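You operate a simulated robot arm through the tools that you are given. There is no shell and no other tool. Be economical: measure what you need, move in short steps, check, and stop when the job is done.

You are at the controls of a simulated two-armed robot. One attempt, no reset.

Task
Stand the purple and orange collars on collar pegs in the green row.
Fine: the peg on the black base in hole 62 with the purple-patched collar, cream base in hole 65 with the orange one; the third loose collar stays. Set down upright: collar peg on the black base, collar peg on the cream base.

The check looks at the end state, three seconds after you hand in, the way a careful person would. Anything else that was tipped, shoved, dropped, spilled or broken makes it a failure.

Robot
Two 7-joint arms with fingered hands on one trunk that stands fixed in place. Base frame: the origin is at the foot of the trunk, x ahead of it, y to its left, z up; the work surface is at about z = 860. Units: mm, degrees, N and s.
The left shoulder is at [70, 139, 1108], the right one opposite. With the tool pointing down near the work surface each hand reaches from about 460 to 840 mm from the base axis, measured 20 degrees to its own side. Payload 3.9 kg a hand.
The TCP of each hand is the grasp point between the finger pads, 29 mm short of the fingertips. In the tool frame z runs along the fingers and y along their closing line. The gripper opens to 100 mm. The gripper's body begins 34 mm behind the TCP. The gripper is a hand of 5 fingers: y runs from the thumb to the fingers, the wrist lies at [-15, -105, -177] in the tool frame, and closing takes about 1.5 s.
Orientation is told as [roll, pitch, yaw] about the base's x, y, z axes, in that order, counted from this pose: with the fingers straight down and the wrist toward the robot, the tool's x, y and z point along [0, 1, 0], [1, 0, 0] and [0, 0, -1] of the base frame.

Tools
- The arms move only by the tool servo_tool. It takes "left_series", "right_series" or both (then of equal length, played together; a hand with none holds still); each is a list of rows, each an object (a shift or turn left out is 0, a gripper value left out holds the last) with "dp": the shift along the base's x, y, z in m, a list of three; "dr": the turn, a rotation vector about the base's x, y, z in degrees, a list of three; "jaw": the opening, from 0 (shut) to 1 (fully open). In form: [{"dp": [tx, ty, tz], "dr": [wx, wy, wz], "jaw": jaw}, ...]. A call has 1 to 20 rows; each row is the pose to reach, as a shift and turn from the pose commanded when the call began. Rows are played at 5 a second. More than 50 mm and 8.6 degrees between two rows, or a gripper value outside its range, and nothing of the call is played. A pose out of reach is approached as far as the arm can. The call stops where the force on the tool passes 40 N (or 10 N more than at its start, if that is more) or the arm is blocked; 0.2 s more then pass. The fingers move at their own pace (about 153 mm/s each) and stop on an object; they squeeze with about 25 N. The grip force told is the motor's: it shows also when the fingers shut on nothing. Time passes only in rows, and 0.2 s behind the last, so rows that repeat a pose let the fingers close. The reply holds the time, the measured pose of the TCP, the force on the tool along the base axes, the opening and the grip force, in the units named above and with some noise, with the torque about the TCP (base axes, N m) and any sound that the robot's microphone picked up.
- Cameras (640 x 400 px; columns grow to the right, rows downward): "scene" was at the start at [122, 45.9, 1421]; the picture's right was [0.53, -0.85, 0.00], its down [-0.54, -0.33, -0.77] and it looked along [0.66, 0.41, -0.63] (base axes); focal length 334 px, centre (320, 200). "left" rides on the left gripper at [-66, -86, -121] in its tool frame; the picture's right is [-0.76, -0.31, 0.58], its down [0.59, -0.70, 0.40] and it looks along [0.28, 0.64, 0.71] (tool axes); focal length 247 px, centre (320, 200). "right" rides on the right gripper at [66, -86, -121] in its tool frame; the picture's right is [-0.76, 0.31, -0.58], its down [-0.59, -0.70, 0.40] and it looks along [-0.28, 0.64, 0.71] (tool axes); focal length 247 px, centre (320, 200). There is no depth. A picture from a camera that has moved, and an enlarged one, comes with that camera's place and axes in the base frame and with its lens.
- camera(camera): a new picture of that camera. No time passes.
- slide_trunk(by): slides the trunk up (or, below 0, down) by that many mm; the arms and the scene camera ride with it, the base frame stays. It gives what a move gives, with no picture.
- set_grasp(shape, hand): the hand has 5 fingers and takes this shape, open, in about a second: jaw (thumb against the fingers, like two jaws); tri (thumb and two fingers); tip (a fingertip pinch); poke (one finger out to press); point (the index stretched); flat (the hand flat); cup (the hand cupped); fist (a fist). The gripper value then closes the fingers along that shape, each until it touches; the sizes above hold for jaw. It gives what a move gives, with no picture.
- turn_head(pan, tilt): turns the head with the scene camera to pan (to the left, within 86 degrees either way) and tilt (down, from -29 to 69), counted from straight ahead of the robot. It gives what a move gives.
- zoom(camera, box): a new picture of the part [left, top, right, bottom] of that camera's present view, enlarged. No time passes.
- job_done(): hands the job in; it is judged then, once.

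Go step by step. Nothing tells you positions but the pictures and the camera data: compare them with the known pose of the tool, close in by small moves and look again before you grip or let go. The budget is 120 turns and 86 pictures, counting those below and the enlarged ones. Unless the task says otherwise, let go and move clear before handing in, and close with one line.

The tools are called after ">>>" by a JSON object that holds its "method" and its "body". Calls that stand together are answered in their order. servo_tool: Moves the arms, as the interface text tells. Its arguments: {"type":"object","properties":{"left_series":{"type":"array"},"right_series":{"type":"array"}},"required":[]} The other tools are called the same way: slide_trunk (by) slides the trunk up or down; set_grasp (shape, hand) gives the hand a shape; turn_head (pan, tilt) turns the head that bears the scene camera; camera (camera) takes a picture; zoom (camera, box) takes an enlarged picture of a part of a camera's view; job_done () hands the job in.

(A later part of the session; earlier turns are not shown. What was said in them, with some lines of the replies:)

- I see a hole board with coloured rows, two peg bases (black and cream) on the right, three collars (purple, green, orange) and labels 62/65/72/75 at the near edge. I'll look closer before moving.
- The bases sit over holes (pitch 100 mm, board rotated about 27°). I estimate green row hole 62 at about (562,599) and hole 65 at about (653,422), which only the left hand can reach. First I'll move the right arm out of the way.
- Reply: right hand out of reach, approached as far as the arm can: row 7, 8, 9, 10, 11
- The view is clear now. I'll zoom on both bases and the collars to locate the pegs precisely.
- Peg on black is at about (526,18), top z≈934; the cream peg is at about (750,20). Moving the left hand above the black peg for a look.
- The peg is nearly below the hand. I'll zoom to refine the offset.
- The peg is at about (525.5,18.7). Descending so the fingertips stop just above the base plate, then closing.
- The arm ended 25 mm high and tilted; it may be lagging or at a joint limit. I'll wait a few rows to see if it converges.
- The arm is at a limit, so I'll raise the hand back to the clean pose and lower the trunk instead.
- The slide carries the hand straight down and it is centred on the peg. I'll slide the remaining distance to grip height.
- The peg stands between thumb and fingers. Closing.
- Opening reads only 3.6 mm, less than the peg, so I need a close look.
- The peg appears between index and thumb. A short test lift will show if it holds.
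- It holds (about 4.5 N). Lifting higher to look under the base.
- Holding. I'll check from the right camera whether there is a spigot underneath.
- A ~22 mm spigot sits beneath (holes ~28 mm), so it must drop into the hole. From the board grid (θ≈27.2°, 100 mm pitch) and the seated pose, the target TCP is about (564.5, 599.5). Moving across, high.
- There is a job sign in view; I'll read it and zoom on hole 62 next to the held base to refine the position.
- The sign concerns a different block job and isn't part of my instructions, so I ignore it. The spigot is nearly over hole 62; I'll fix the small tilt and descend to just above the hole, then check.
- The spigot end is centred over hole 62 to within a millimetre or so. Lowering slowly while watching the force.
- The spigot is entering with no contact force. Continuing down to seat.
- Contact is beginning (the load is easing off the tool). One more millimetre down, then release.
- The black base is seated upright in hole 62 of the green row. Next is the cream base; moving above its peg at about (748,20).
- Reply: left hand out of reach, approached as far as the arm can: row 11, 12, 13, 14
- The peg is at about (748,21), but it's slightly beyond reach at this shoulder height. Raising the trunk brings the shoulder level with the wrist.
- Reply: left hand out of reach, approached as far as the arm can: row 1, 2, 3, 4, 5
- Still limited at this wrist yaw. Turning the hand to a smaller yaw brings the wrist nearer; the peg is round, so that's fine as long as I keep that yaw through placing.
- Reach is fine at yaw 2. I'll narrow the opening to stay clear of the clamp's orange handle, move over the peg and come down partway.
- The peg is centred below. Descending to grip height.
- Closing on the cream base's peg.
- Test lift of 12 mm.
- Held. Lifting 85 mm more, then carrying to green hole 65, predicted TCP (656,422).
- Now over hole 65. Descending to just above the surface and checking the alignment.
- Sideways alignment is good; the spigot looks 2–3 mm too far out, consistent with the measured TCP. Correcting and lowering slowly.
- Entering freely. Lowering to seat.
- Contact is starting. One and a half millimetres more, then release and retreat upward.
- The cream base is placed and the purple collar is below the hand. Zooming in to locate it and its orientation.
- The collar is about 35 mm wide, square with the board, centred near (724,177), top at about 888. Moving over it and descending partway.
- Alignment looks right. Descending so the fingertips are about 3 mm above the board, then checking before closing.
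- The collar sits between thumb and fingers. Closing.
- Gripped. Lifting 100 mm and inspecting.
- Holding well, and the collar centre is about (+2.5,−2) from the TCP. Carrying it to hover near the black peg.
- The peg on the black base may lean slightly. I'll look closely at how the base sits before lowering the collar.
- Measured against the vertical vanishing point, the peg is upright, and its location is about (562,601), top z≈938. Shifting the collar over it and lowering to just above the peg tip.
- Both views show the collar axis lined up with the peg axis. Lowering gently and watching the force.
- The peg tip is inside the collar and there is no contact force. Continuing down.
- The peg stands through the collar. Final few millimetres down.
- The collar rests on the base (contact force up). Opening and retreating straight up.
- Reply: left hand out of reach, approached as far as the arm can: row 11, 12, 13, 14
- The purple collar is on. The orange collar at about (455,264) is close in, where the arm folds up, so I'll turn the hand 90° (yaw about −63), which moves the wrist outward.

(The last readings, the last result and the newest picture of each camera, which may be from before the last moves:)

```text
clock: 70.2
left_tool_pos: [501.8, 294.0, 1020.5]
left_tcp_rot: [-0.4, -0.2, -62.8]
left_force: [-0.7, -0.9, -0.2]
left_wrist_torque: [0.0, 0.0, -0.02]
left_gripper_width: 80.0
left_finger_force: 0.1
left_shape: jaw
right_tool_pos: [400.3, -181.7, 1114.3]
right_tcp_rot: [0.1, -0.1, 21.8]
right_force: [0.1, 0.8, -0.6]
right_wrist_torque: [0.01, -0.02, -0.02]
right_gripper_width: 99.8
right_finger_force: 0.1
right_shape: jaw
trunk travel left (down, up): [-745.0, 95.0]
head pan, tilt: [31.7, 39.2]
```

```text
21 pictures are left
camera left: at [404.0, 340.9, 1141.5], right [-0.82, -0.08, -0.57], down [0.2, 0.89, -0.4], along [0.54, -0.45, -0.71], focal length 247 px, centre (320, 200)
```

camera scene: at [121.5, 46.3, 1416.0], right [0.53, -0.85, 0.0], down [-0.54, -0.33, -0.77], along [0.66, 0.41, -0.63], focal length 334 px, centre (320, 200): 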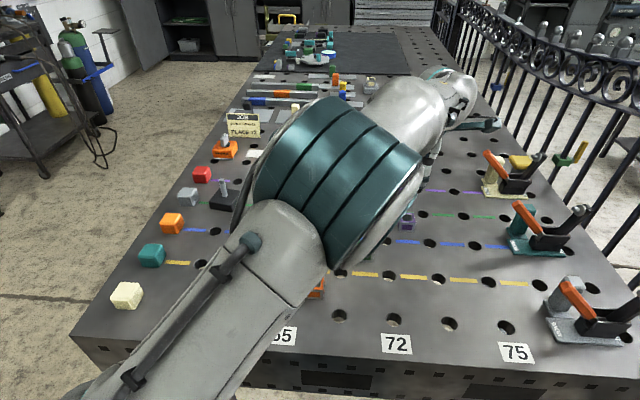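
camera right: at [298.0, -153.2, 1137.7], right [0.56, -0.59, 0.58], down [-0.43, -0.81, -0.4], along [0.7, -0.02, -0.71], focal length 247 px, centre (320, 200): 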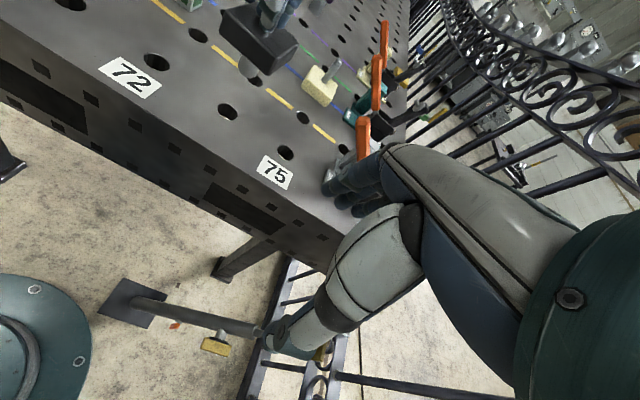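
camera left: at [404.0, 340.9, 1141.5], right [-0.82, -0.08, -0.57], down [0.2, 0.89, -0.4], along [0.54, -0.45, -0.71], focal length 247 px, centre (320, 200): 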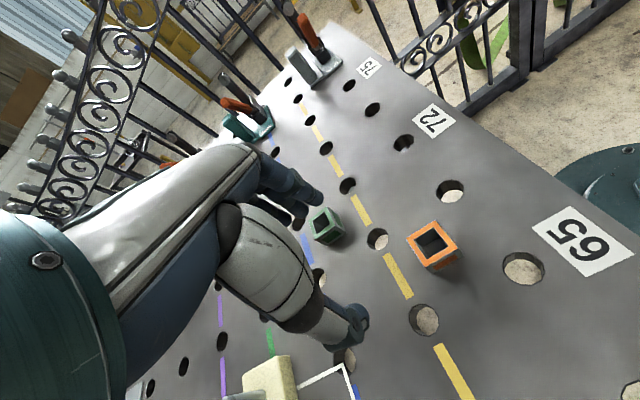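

That pose is fine; the orange collar is at about (454,262). Moving over it, then lowering the trunk.

>>> {"method": "servo_tool", "body": {"left_series": [{"dp": [-0.016, -0.01, 0]}, {"dp": [-0.032, -0.021, 0]}, {"dp": [-0.047, -0.031, 0]}, {"dp": [-0.047, -0.031, 0]}]}}

>>> {"method": "slide_trunk", "body": {"by": -70}}

>>> {"method": "zoom", "body": {"camera": "left", "box": [290, 190, 450, 320]}}

```text
clock: 71.2
left_tool_pos: [453.9, 264.3, 1021.8]
left_tcp_rot: [-0.3, -0.2, -62.8]
left_force: [0.1, 1.0, -0.6]
left_wrist_torque: [-0.03, -0.01, 0.03]
left_gripper_width: 79.8
left_finger_force: 0.1
left_shape: jaw
right_tool_pos: [400.2, -181.4, 1114.0]
right_tcp_rot: [0.0, -0.1, 21.8]
right_force: [-0.1, -0.1, -1.1]
right_wrist_torque: [-0.03, 0.05, 0.03]
right_gripper_width: 99.8
right_finger_force: 0.0
right_shape: jaw
trunk travel left (down, up): [-745.0, 95.0]
head pan, tilt: [31.7, 39.2]
```

```text
clock: 72.2
left_tool_pos: [454.4, 262.5, 950.5]
left_tcp_rot: [-0.4, -0.3, -62.8]
left_force: [0.5, -0.6, -0.4]
left_wrist_torque: [0.01, 0.0, 0.02]
left_gripper_width: 79.8
left_finger_force: 0.1
left_shape: jaw
right_tool_pos: [401.1, -183.3, 1043.7]
right_tcp_rot: [0.0, -0.2, 21.8]
right_force: [0.5, -0.6, 0.6]
right_wrist_torque: [-0.04, 0.0, 0.03]
right_gripper_width: 99.9
right_finger_force: 0.0
right_shape: jaw
trunk travel left (down, up): [-675.0, 165.0]
head pan, tilt: [31.7, 39.2]
```

```text
3.08 times, centred on (370, 255) of left
camera zoom: at [357.8, 309.7, 1072.6], right [-0.82, -0.08, -0.57], down [0.2, 0.89, -0.4], along [0.54, -0.45, -0.71], focal length 760 px, centre (166, 31)
```

zoom: 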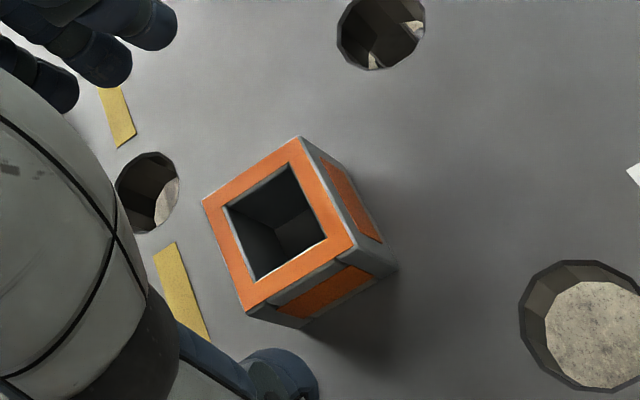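

Perfectly centred and aligned. Descending to grip height.

>>> {"method": "servo_tool", "body": {"left_series": [{"dp": [0, 0, -0.02]}, {"dp": [0, 0, -0.036]}, {"dp": [0, 0, -0.048]}, {"dp": [0, 0, -0.054]}, {"dp": [0, 0, -0.057]}, {"dp": [0, 0, -0.057]}]}}

>>> {"method": "camera", "body": {"camera": "left"}}

```text
clock: 73.6
left_tool_pos: [453.9, 263.1, 894.0]
left_tcp_rot: [-0.4, -0.2, -62.8]
left_force: [0.0, -0.4, 0.1]
left_wrist_torque: [0.0, -0.02, 0.03]
left_gripper_width: 79.8
left_finger_force: 0.0
left_shape: jaw
right_tool_pos: [400.2, -182.7, 1044.1]
right_tcp_rot: [-0.1, -0.1, 21.8]
right_force: [0.0, -0.1, -0.5]
right_wrist_torque: [0.01, 0.0, -0.01]
right_gripper_width: 100.0
right_finger_force: 0.0
right_shape: jaw
trunk travel left (down, up): [-675.0, 165.0]
head pan, tilt: [31.7, 39.2]
```

```text
19 pictures are left
camera left: at [357.9, 309.1, 1015.1], right [-0.82, -0.08, -0.57], down [0.2, 0.89, -0.4], along [0.54, -0.45, -0.71], focal length 247 px, centre (320, 200)
```

left: 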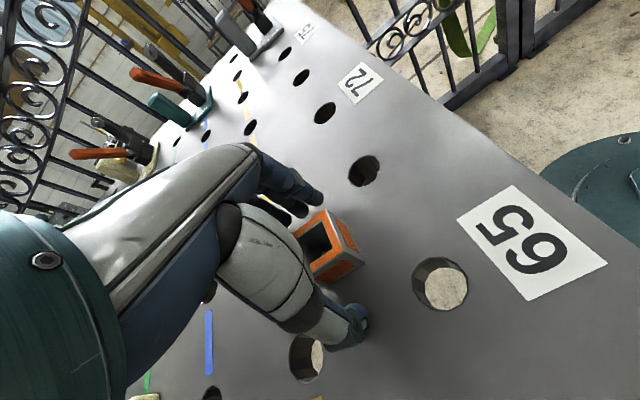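

Closing on the orange collar and lifting it 100 mm.

>>> {"method": "servo_tool", "body": {"left_series": [{"jaw": 0.6}, {"jaw": 0.4}, {"jaw": 0.2}, {"jaw": 0.0}, {"jaw": 0.0}, {"jaw": 0.0}, {"jaw": 0.0}, {"jaw": 0.0}]}}

>>> {"method": "servo_tool", "body": {"left_series": [{"dp": [0, 0, 0.015]}, {"dp": [0, 0, 0.04]}, {"dp": [0, 0, 0.07]}, {"dp": [0, 0, 0.1]}, {"dp": [0, 0, 0.1]}]}}

>>> {"method": "zoom", "body": {"camera": "left", "box": [270, 190, 390, 290]}}

```text
clock: 75.4
left_tool_pos: [454.4, 261.8, 894.1]
left_tcp_rot: [-0.4, -0.1, -62.7]
left_force: [-0.2, 1.0, -0.1]
left_wrist_torque: [0.0, -0.02, 0.02]
left_gripper_width: 28.7
left_finger_force: 25.2
left_shape: jaw
right_tool_pos: [399.9, -183.7, 1044.8]
right_tcp_rot: [0.0, -0.1, 21.8]
right_force: [-0.8, 0.0, 0.6]
right_wrist_torque: [0.0, -0.01, 0.01]
right_gripper_width: 99.8
right_finger_force: 0.0
right_shape: jaw
trunk travel left (down, up): [-675.0, 165.0]
head pan, tilt: [31.7, 39.2]
```

```text
clock: 76.6
left_tool_pos: [455.9, 263.5, 993.4]
left_tcp_rot: [-0.4, -0.2, -62.8]
left_force: [0.0, 0.4, -1.8]
left_wrist_torque: [0.0, 0.03, 0.01]
left_gripper_width: 28.7
left_finger_force: 25.1
left_shape: jaw
right_tool_pos: [401.2, -183.0, 1043.1]
right_tcp_rot: [0.0, -0.1, 21.8]
right_force: [-0.5, 0.3, -0.2]
right_wrist_torque: [0.01, -0.01, 0.0]
right_gripper_width: 99.8
right_finger_force: 0.0
right_shape: jaw
trunk travel left (down, up): [-675.0, 165.0]
head pan, tilt: [31.7, 39.2]
```

```text
4.00 times, centred on (330, 240) of left
camera zoom: at [359.1, 310.6, 1115.5], right [-0.82, -0.08, -0.57], down [0.2, 0.89, -0.41], along [0.54, -0.45, -0.71], focal length 988 px, centre (280, 40)
```

zoom: 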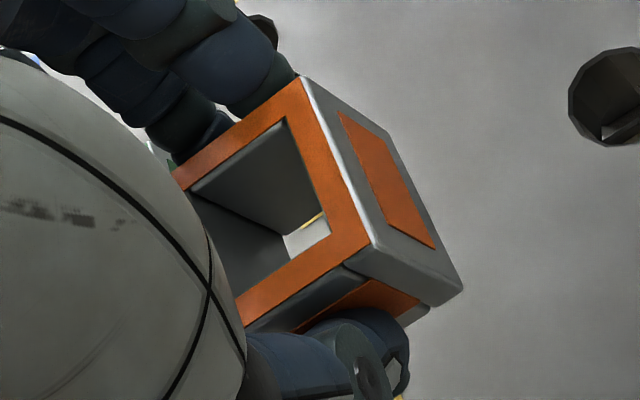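

Gripped just like the purple one. Raising the trunk, then moving to the cream peg while turning the hand back to yaw 27.

>>> {"method": "slide_trunk", "body": {"by": 60}}

>>> {"method": "servo_tool", "body": {"left_series": [{"dp": [0.01, 0.008, 0]}, {"dp": [0.025, 0.02, 0]}, {"dp": [0.04, 0.033, 0], "dr": [0, 0, 7.5]}, {"dp": [0.056, 0.046, 0], "dr": [0, 0, 15]}, {"dp": [0.072, 0.059, 0], "dr": [0, 0, 22.5]}, {"dp": [0.088, 0.072, 0], "dr": [0, 0, 30]}, {"dp": [0.104, 0.085, 0], "dr": [0, 0, 37.5]}, {"dp": [0.12, 0.098, 0], "dr": [0, 0, 45]}, {"dp": [0.136, 0.111, 0], "dr": [0, 0, 52.5]}, {"dp": [0.152, 0.123, 0], "dr": [0, 0, 60]}, {"dp": [0.167, 0.135, 0], "dr": [0, 0, 67.5]}, {"dp": [0.18, 0.146, 0], "dr": [0, 0, 75]}, {"dp": [0.192, 0.155, -0.01], "dr": [0, 0, 82.5]}, {"dp": [0.198, 0.16, -0.02], "dr": [0, 0, 90]}, {"dp": [0.198, 0.16, -0.04], "dr": [0, 0, 90]}, {"dp": [0.198, 0.16, -0.04], "dr": [0, 0, 90]}]}}

>>> {"method": "zoom", "body": {"camera": "left", "box": [260, 180, 440, 330]}}

>>> {"method": "zoom", "body": {"camera": "scene", "box": [260, 135, 350, 215]}}

```text
clock: 77.6
left_tool_pos: [455.8, 263.3, 1054.0]
left_tcp_rot: [-0.3, -0.2, -62.8]
left_force: [-0.3, 0.0, -0.8]
left_wrist_torque: [-0.01, -0.02, 0.0]
left_gripper_width: 28.7
left_finger_force: 25.0
left_shape: jaw
right_tool_pos: [401.1, -182.3, 1104.1]
right_tcp_rot: [0.0, -0.1, 21.8]
right_force: [-0.4, 0.1, 0.7]
right_wrist_torque: [0.02, 0.01, -0.01]
right_gripper_width: 99.7
right_finger_force: 0.2
right_shape: jaw
trunk travel left (down, up): [-735.0, 105.0]
head pan, tilt: [31.7, 39.2]
```

```text
clock: 81.0
left_tool_pos: [652.7, 423.9, 1015.3]
left_tcp_rot: [-0.4, -0.2, 27.2]
left_force: [-0.9, -0.1, -1.0]
left_wrist_torque: [-0.02, -0.03, -0.04]
left_gripper_width: 28.7
left_finger_force: 25.7
left_shape: jaw
right_tool_pos: [400.9, -183.1, 1105.0]
right_tcp_rot: [0.1, -0.2, 21.8]
right_force: [-0.5, 0.2, 0.3]
right_wrist_torque: [0.0, -0.02, -0.02]
right_gripper_width: 99.7
right_finger_force: 0.0
right_shape: jaw
trunk travel left (down, up): [-735.0, 105.0]
head pan, tilt: [31.7, 39.2]
```

```text
2.67 times, centred on (350, 255) of left
camera zoom: at [605.9, 326.3, 1136.2], right [0.08, -0.82, -0.57], down [-0.89, 0.2, -0.4], along [0.44, 0.54, -0.71], focal length 659 px, centre (240, 53)
```

zoom: 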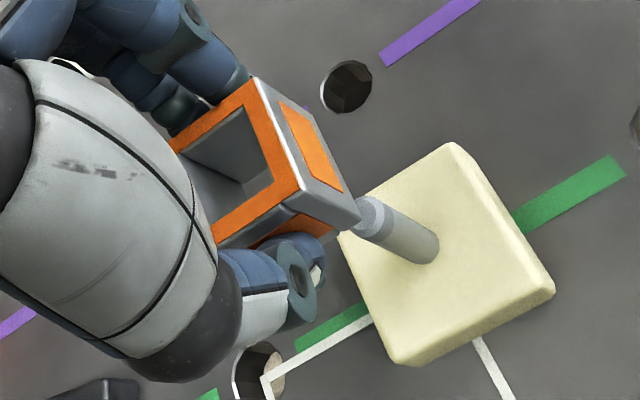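

```text
5.00 times, centred on (305, 175) of scene
camera zoom: at [122.3, 45.7, 1406.0], right [0.53, -0.85, 0.0], down [-0.54, -0.33, -0.77], along [0.66, 0.41, -0.63], focal length 1671 px, centre (395, 325)
```

zoom: 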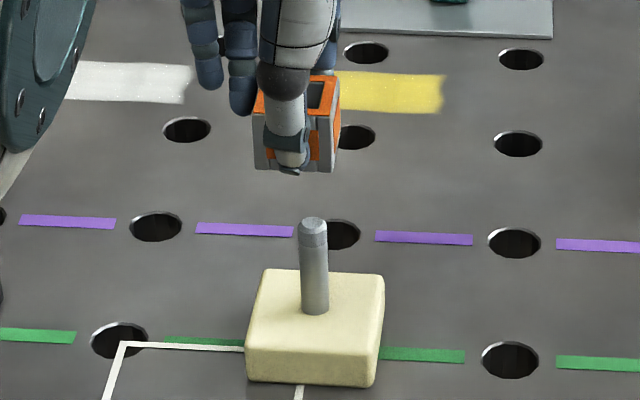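

The peg reads about (656,421.5), so I shift the collar by about (+1.3,−2.2) and lower to just above the peg tip.

>>> {"method": "servo_tool", "body": {"left_series": [{"dp": [0.0013, -0.0022, -0.01]}, {"dp": [0.0013, -0.0022, -0.02]}, {"dp": [0.0013, -0.0022, -0.03]}, {"dp": [0.0013, -0.0022, -0.034]}, {"dp": [0.0013, -0.0022, -0.034]}]}}

>>> {"method": "zoom", "body": {"camera": "left", "box": [270, 190, 390, 290]}}

>>> {"method": "zoom", "body": {"camera": "scene", "box": [270, 150, 340, 210]}}

```text
clock: 82.2
left_tool_pos: [654.1, 421.6, 979.9]
left_tcp_rot: [-0.4, -0.2, 27.2]
left_force: [-0.3, 0.5, -1.3]
left_wrist_torque: [-0.03, -0.03, 0.01]
left_gripper_width: 28.6
left_finger_force: 24.5
left_shape: jaw
right_tool_pos: [400.7, -183.5, 1104.1]
right_tcp_rot: [0.0, -0.2, 21.7]
right_force: [-0.4, 1.0, -0.3]
right_wrist_torque: [0.01, -0.01, 0.0]
right_gripper_width: 99.8
right_finger_force: 0.1
right_shape: jaw
trunk travel left (down, up): [-735.0, 105.0]
head pan, tilt: [31.7, 39.2]
```

```text
4.00 times, centred on (330, 240) of left
camera zoom: at [607.7, 324.3, 1101.4], right [0.08, -0.82, -0.57], down [-0.89, 0.2, -0.4], along [0.45, 0.54, -0.71], focal length 988 px, centre (280, 40)
```

zoom: 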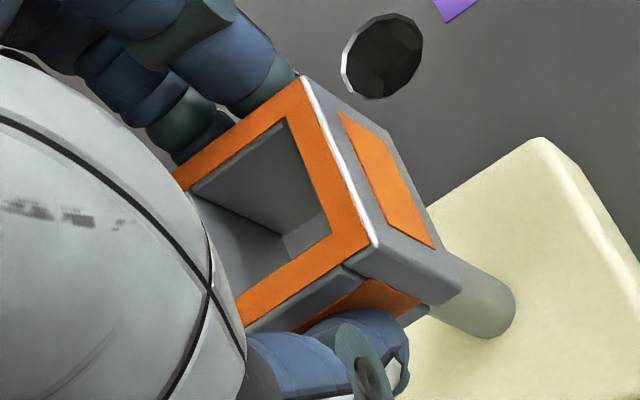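

```text
6.67 times, centred on (305, 180) of scene
camera zoom: at [122.3, 46.1, 1405.9], right [0.53, -0.85, 0.0], down [-0.54, -0.33, -0.77], along [0.66, 0.41, -0.63], focal length 2228 px, centre (420, 333)
```

zoom: 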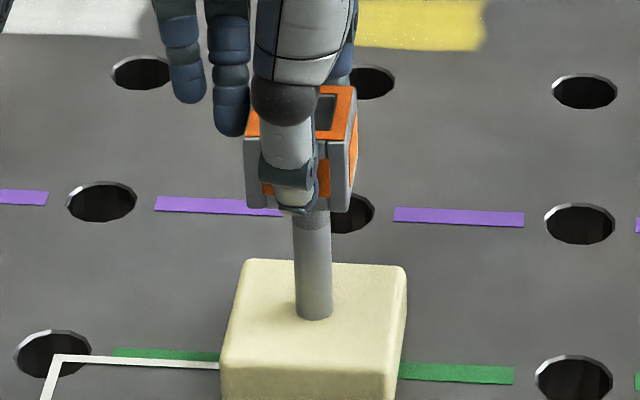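

Within tolerance from the left view, with the scene view suggesting another ~2 mm sideways. Applying half-way correction and lowering gently.

>>> {"method": "servo_tool", "body": {"left_series": [{"dp": [0.0004, -0.0016, 0]}, {"dp": [0.0004, -0.0016, -0.005]}, {"dp": [0.0004, -0.0016, -0.01]}, {"dp": [0.0004, -0.0016, -0.015]}, {"dp": [0.0004, -0.0016, -0.02]}]}}

>>> {"method": "zoom", "body": {"camera": "left", "box": [270, 190, 390, 290]}}

```text
clock: 83.4
left_tool_pos: [655.8, 417.6, 959.0]
left_tcp_rot: [-0.4, 0.0, 27.2]
left_force: [-0.6, -0.1, -1.9]
left_wrist_torque: [0.02, -0.04, 0.0]
left_gripper_width: 28.6
left_finger_force: 25.0
left_shape: jaw
right_tool_pos: [401.3, -182.9, 1103.8]
right_tcp_rot: [0.0, -0.2, 21.9]
right_force: [-0.6, -0.3, 0.3]
right_wrist_torque: [-0.02, 0.0, 0.01]
right_gripper_width: 99.9
right_finger_force: 0.0
right_shape: jaw
trunk travel left (down, up): [-735.0, 105.0]
head pan, tilt: [31.7, 39.2]
```

```text
4.00 times, centred on (330, 240) of left
camera zoom: at [609.3, 322.0, 1080.9], right [0.08, -0.82, -0.57], down [-0.89, 0.2, -0.4], along [0.44, 0.54, -0.71], focal length 988 px, centre (280, 40)
```

zoom: 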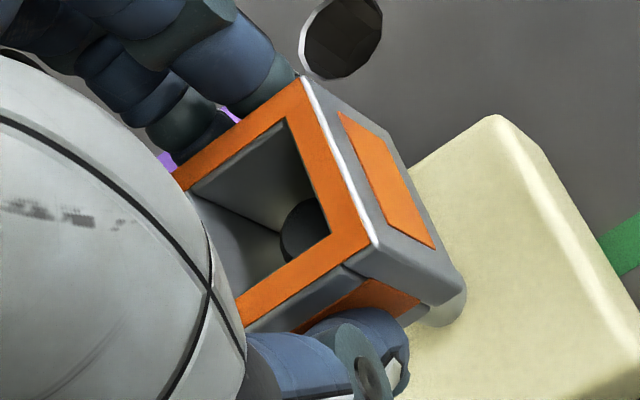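

The peg tip is inside the collar with no contact force. Continuing down.

>>> {"method": "servo_tool", "body": {"left_series": [{"dp": [0, 0.0005, -0.007]}, {"dp": [0, 0.0005, -0.014]}, {"dp": [0, 0.0005, -0.021]}, {"dp": [0, 0.0005, -0.028]}, {"dp": [0, 0.0005, -0.034]}]}}

>>> {"method": "zoom", "body": {"camera": "scene", "box": [270, 160, 340, 220]}}

```text
clock: 84.6
left_tool_pos: [655.2, 420.3, 925.3]
left_tcp_rot: [-0.5, -0.1, 27.2]
left_force: [0.2, 0.4, -1.8]
left_wrist_torque: [-0.02, 0.01, 0.01]
left_gripper_width: 28.4
left_finger_force: 25.1
left_shape: jaw
right_tool_pos: [401.1, -182.8, 1102.8]
right_tcp_rot: [0.0, -0.1, 21.8]
right_force: [-0.1, 0.5, -0.3]
right_wrist_torque: [0.0, 0.02, -0.02]
right_gripper_width: 99.6
right_finger_force: 0.1
right_shape: jaw
trunk travel left (down, up): [-735.0, 105.0]
head pan, tilt: [31.7, 39.2]
```

```text
6.67 times, centred on (305, 190) of scene
camera zoom: at [122.5, 46.3, 1405.9], right [0.53, -0.85, 0.0], down [-0.54, -0.33, -0.77], along [0.66, 0.41, -0.63], focal length 2228 px, centre (420, 267)
```

zoom: 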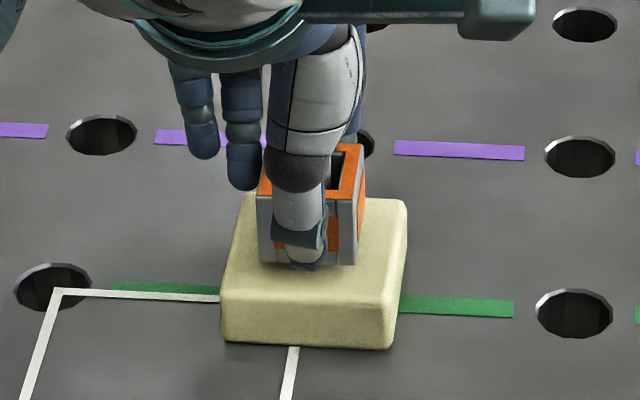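

Nearly seated. Final few millimetres until contact.

>>> {"method": "servo_tool", "body": {"left_series": [{"dp": [0, 0, -0.002]}, {"dp": [0, 0, -0.004]}, {"dp": [0, 0, -0.005]}, {"dp": [0, 0, -0.006]}]}}

```text
clock: 85.6
left_tool_pos: [655.5, 420.5, 919.4]
left_tcp_rot: [-0.4, -0.3, 27.2]
left_force: [0.8, 0.0, -1.7]
left_wrist_torque: [-0.03, 0.0, 0.03]
left_gripper_width: 28.6
left_finger_force: 25.3
left_shape: jaw
right_tool_pos: [399.7, -183.2, 1104.5]
right_tcp_rot: [0.0, -0.1, 21.9]
right_force: [0.3, -0.3, -0.3]
right_wrist_torque: [0.04, -0.01, 0.01]
right_gripper_width: 99.8
right_finger_force: 0.1
right_shape: jaw
trunk travel left (down, up): [-735.0, 105.0]
head pan, tilt: [31.7, 39.2]
```

>>> {"method": "servo_tool", "body": {"left_series": [{"dp": [0, 0, -0.001]}, {"dp": [0, 0, -0.002]}, {"dp": [0, 0, -0.003]}]}}

```text
clock: 86.4
left_tool_pos: [655.0, 420.0, 920.5]
left_tcp_rot: [-0.3, -0.3, 27.3]
left_force: [0.4, 2.2, 8.1]
left_wrist_torque: [0.05, -0.05, -0.01]
left_gripper_width: 28.8
left_finger_force: 25.2
left_shape: jaw
right_tool_pos: [398.0, -183.2, 1105.3]
right_tcp_rot: [0.0, -0.3, 21.7]
right_force: [0.1, -0.1, -0.1]
right_wrist_torque: [0.0, -0.02, 0.02]
right_gripper_width: 100.0
right_finger_force: 0.0
right_shape: jaw
trunk travel left (down, up): [-735.0, 105.0]
head pan, tilt: [31.7, 39.2]
```

The collar has seated on the base. Releasing and withdrawing straight up, then away.

>>> {"method": "servo_tool", "body": {"left_series": [{"dp": [0, 0, 0.0015]}, {"dp": [0, 0, 0.0015], "jaw": 0.5}, {"dp": [0, 0, 0.0015], "jaw": 0.7}, {"dp": [0, 0, 0.0015], "jaw": 0.8}, {"dp": [0, 0, 0.0015], "jaw": 0.8}]}}

>>> {"method": "servo_tool", "body": {"left_series": [{"dp": [0, 0, 0.02]}, {"dp": [0, 0, 0.05]}, {"dp": [0, 0, 0.09]}, {"dp": [0, 0, 0.13]}, {"dp": [0, 0, 0.16]}, {"dp": [-0.03, 0.02, 0.18]}, {"dp": [-0.06, 0.04, 0.2]}, {"dp": [-0.09, 0.06, 0.21]}, {"dp": [-0.12, 0.08, 0.21]}, {"dp": [-0.15, 0.09, 0.21]}, {"dp": [-0.18, 0.1, 0.21]}, {"dp": [-0.21, 0.1, 0.21]}, {"dp": [-0.23, 0.1, 0.21]}, {"dp": [-0.23, 0.1, 0.21]}]}}

>>> {"method": "camera", "body": {"camera": "scene"}}

>>> {"method": "camera", "body": {"camera": "left"}}

```text
clock: 87.6
left_tool_pos: [656.7, 419.6, 917.8]
left_tcp_rot: [-0.4, 0.0, 27.2]
left_force: [0.6, 0.0, 0.2]
left_wrist_torque: [-0.01, 0.0, 0.01]
left_gripper_width: 79.6
left_finger_force: 0.1
left_shape: jaw
right_tool_pos: [399.6, -182.9, 1104.4]
right_tcp_rot: [0.0, -0.1, 21.9]
right_force: [-0.7, 1.0, 0.5]
right_wrist_torque: [0.01, 0.02, 0.03]
right_gripper_width: 100.0
right_finger_force: 0.0
right_shape: jaw
trunk travel left (down, up): [-735.0, 105.0]
head pan, tilt: [31.7, 39.2]
```

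```text
clock: 90.6
left_tool_pos: [425.3, 521.0, 1130.2]
left_tcp_rot: [-0.4, -0.2, 27.2]
left_force: [0.5, -0.1, 0.3]
left_wrist_torque: [0.03, 0.02, 0.01]
left_gripper_width: 79.8
left_finger_force: 0.0
left_shape: jaw
right_tool_pos: [401.1, -182.0, 1104.0]
right_tcp_rot: [0.0, -0.2, 21.8]
right_force: [0.1, -0.4, -0.9]
right_wrist_torque: [-0.03, 0.05, -0.01]
right_gripper_width: 99.8
right_finger_force: 0.1
right_shape: jaw
trunk travel left (down, up): [-735.0, 105.0]
head pan, tilt: [31.7, 39.2]
```

```text
11 pictures are left
camera scene: at [122.2, 46.5, 1405.9], right [0.53, -0.85, 0.0], down [-0.54, -0.33, -0.77], along [0.66, 0.41, -0.63], focal length 334 px, centre (320, 200)
```

scene: 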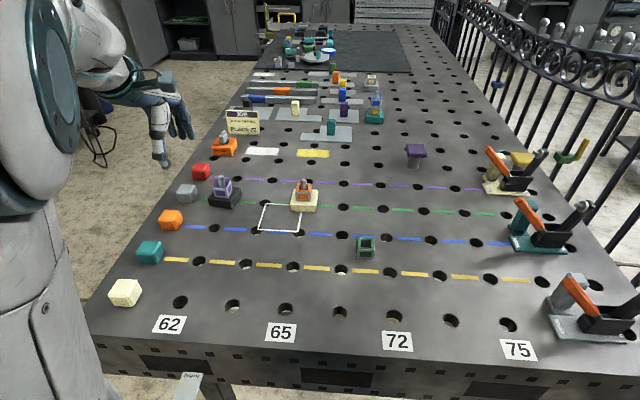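

```text
10 pictures are left
camera left: at [376.8, 424.2, 1250.9], right [0.08, -0.82, -0.57], down [-0.89, 0.2, -0.41], along [0.45, 0.54, -0.71], focal length 247 px, centre (320, 200)
```

left: 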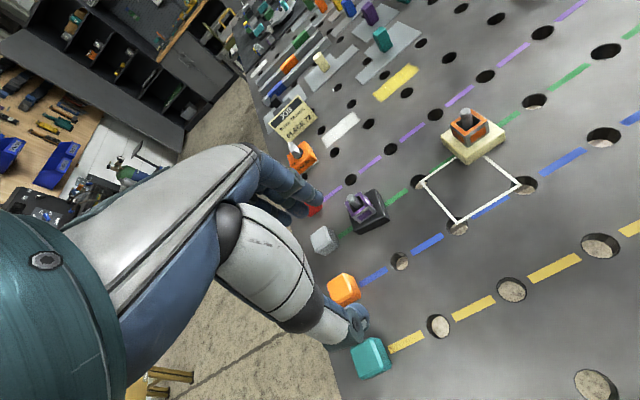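

Both assemblies stand in the green row. A final close look at each.

>>> {"method": "zoom", "body": {"camera": "scene", "box": [180, 160, 340, 250]}}

>>> {"method": "zoom", "body": {"camera": "left", "box": [320, 90, 520, 250]}}

```text
4.00 times, centred on (260, 205) of scene
camera zoom: at [122.2, 46.5, 1405.9], right [0.53, -0.85, 0.0], down [-0.54, -0.33, -0.77], along [0.66, 0.41, -0.63], focal length 1336 px, centre (560, 180)
```

zoom: 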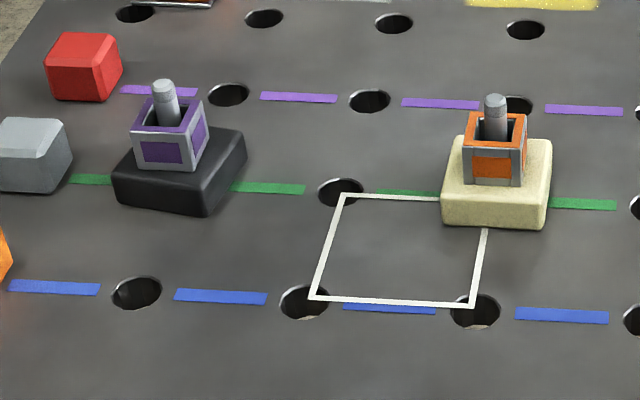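

```text
2.50 times, centred on (420, 170) of left
camera zoom: at [376.8, 424.2, 1250.9], right [0.08, -0.82, -0.57], down [-0.89, 0.2, -0.41], along [0.45, 0.54, -0.71], focal length 617 px, centre (70, 275)
```

zoom: 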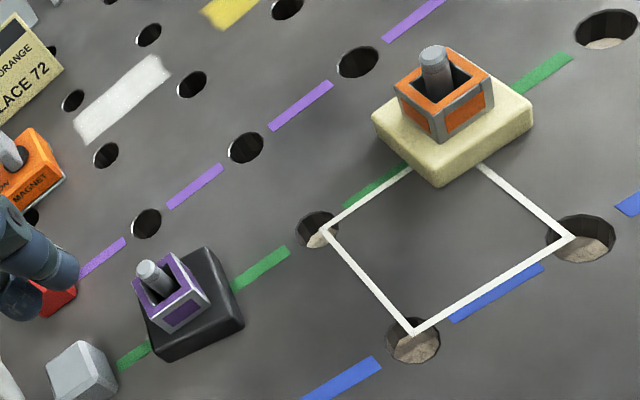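

One more close look to be sure the black base lies flat.

>>> {"method": "zoom", "body": {"camera": "scene", "box": [200, 170, 250, 215]}}

>>> {"method": "zoom", "body": {"camera": "left", "box": [335, 180, 400, 240]}}

```text
8.89 times, centred on (225, 192) of scene
camera zoom: at [122.2, 46.5, 1405.9], right [0.53, -0.85, 0.0], down [-0.54, -0.33, -0.77], along [0.66, 0.41, -0.63], focal length 2970 px, centre (1164, 267)
```

zoom: 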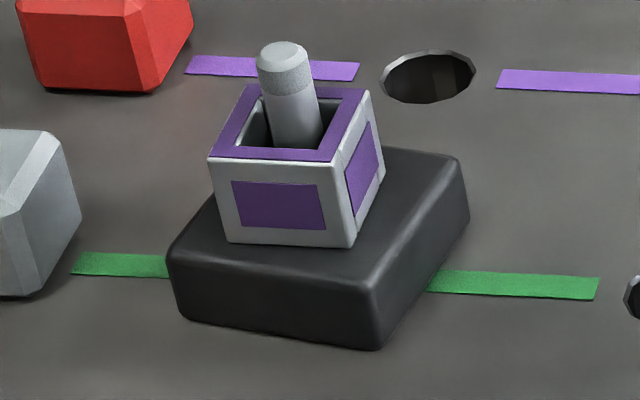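

```text
6.67 times, centred on (368, 210) of left
camera zoom: at [376.8, 424.2, 1250.9], right [0.08, -0.82, -0.57], down [-0.89, 0.2, -0.41], along [0.45, 0.54, -0.71], focal length 1646 px, centre (3, 133)
```

zoom: 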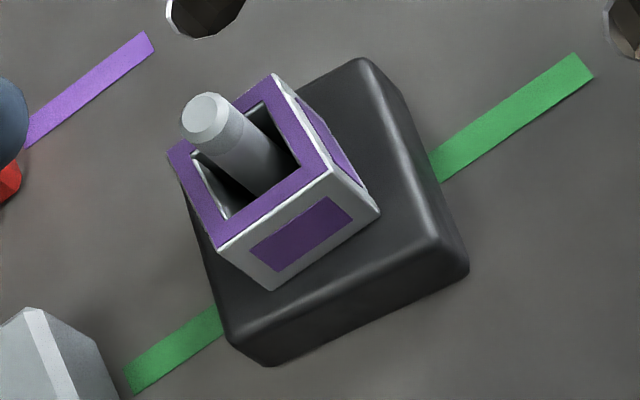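

Both bases lie flat, the collars rest flat around upright pegs, and nothing else was disturbed. Handing in.

>>> {"method": "job_done", "body": {}}

```text
The job is handed in.
```

In the green row, the black-base peg stands upright in hole 62 with the purple collar on it, and the cream-base peg stands upright in hole 65 with the orange collar. The green collar was left where it was, and I saw nothing else disturbed in the final pictures.
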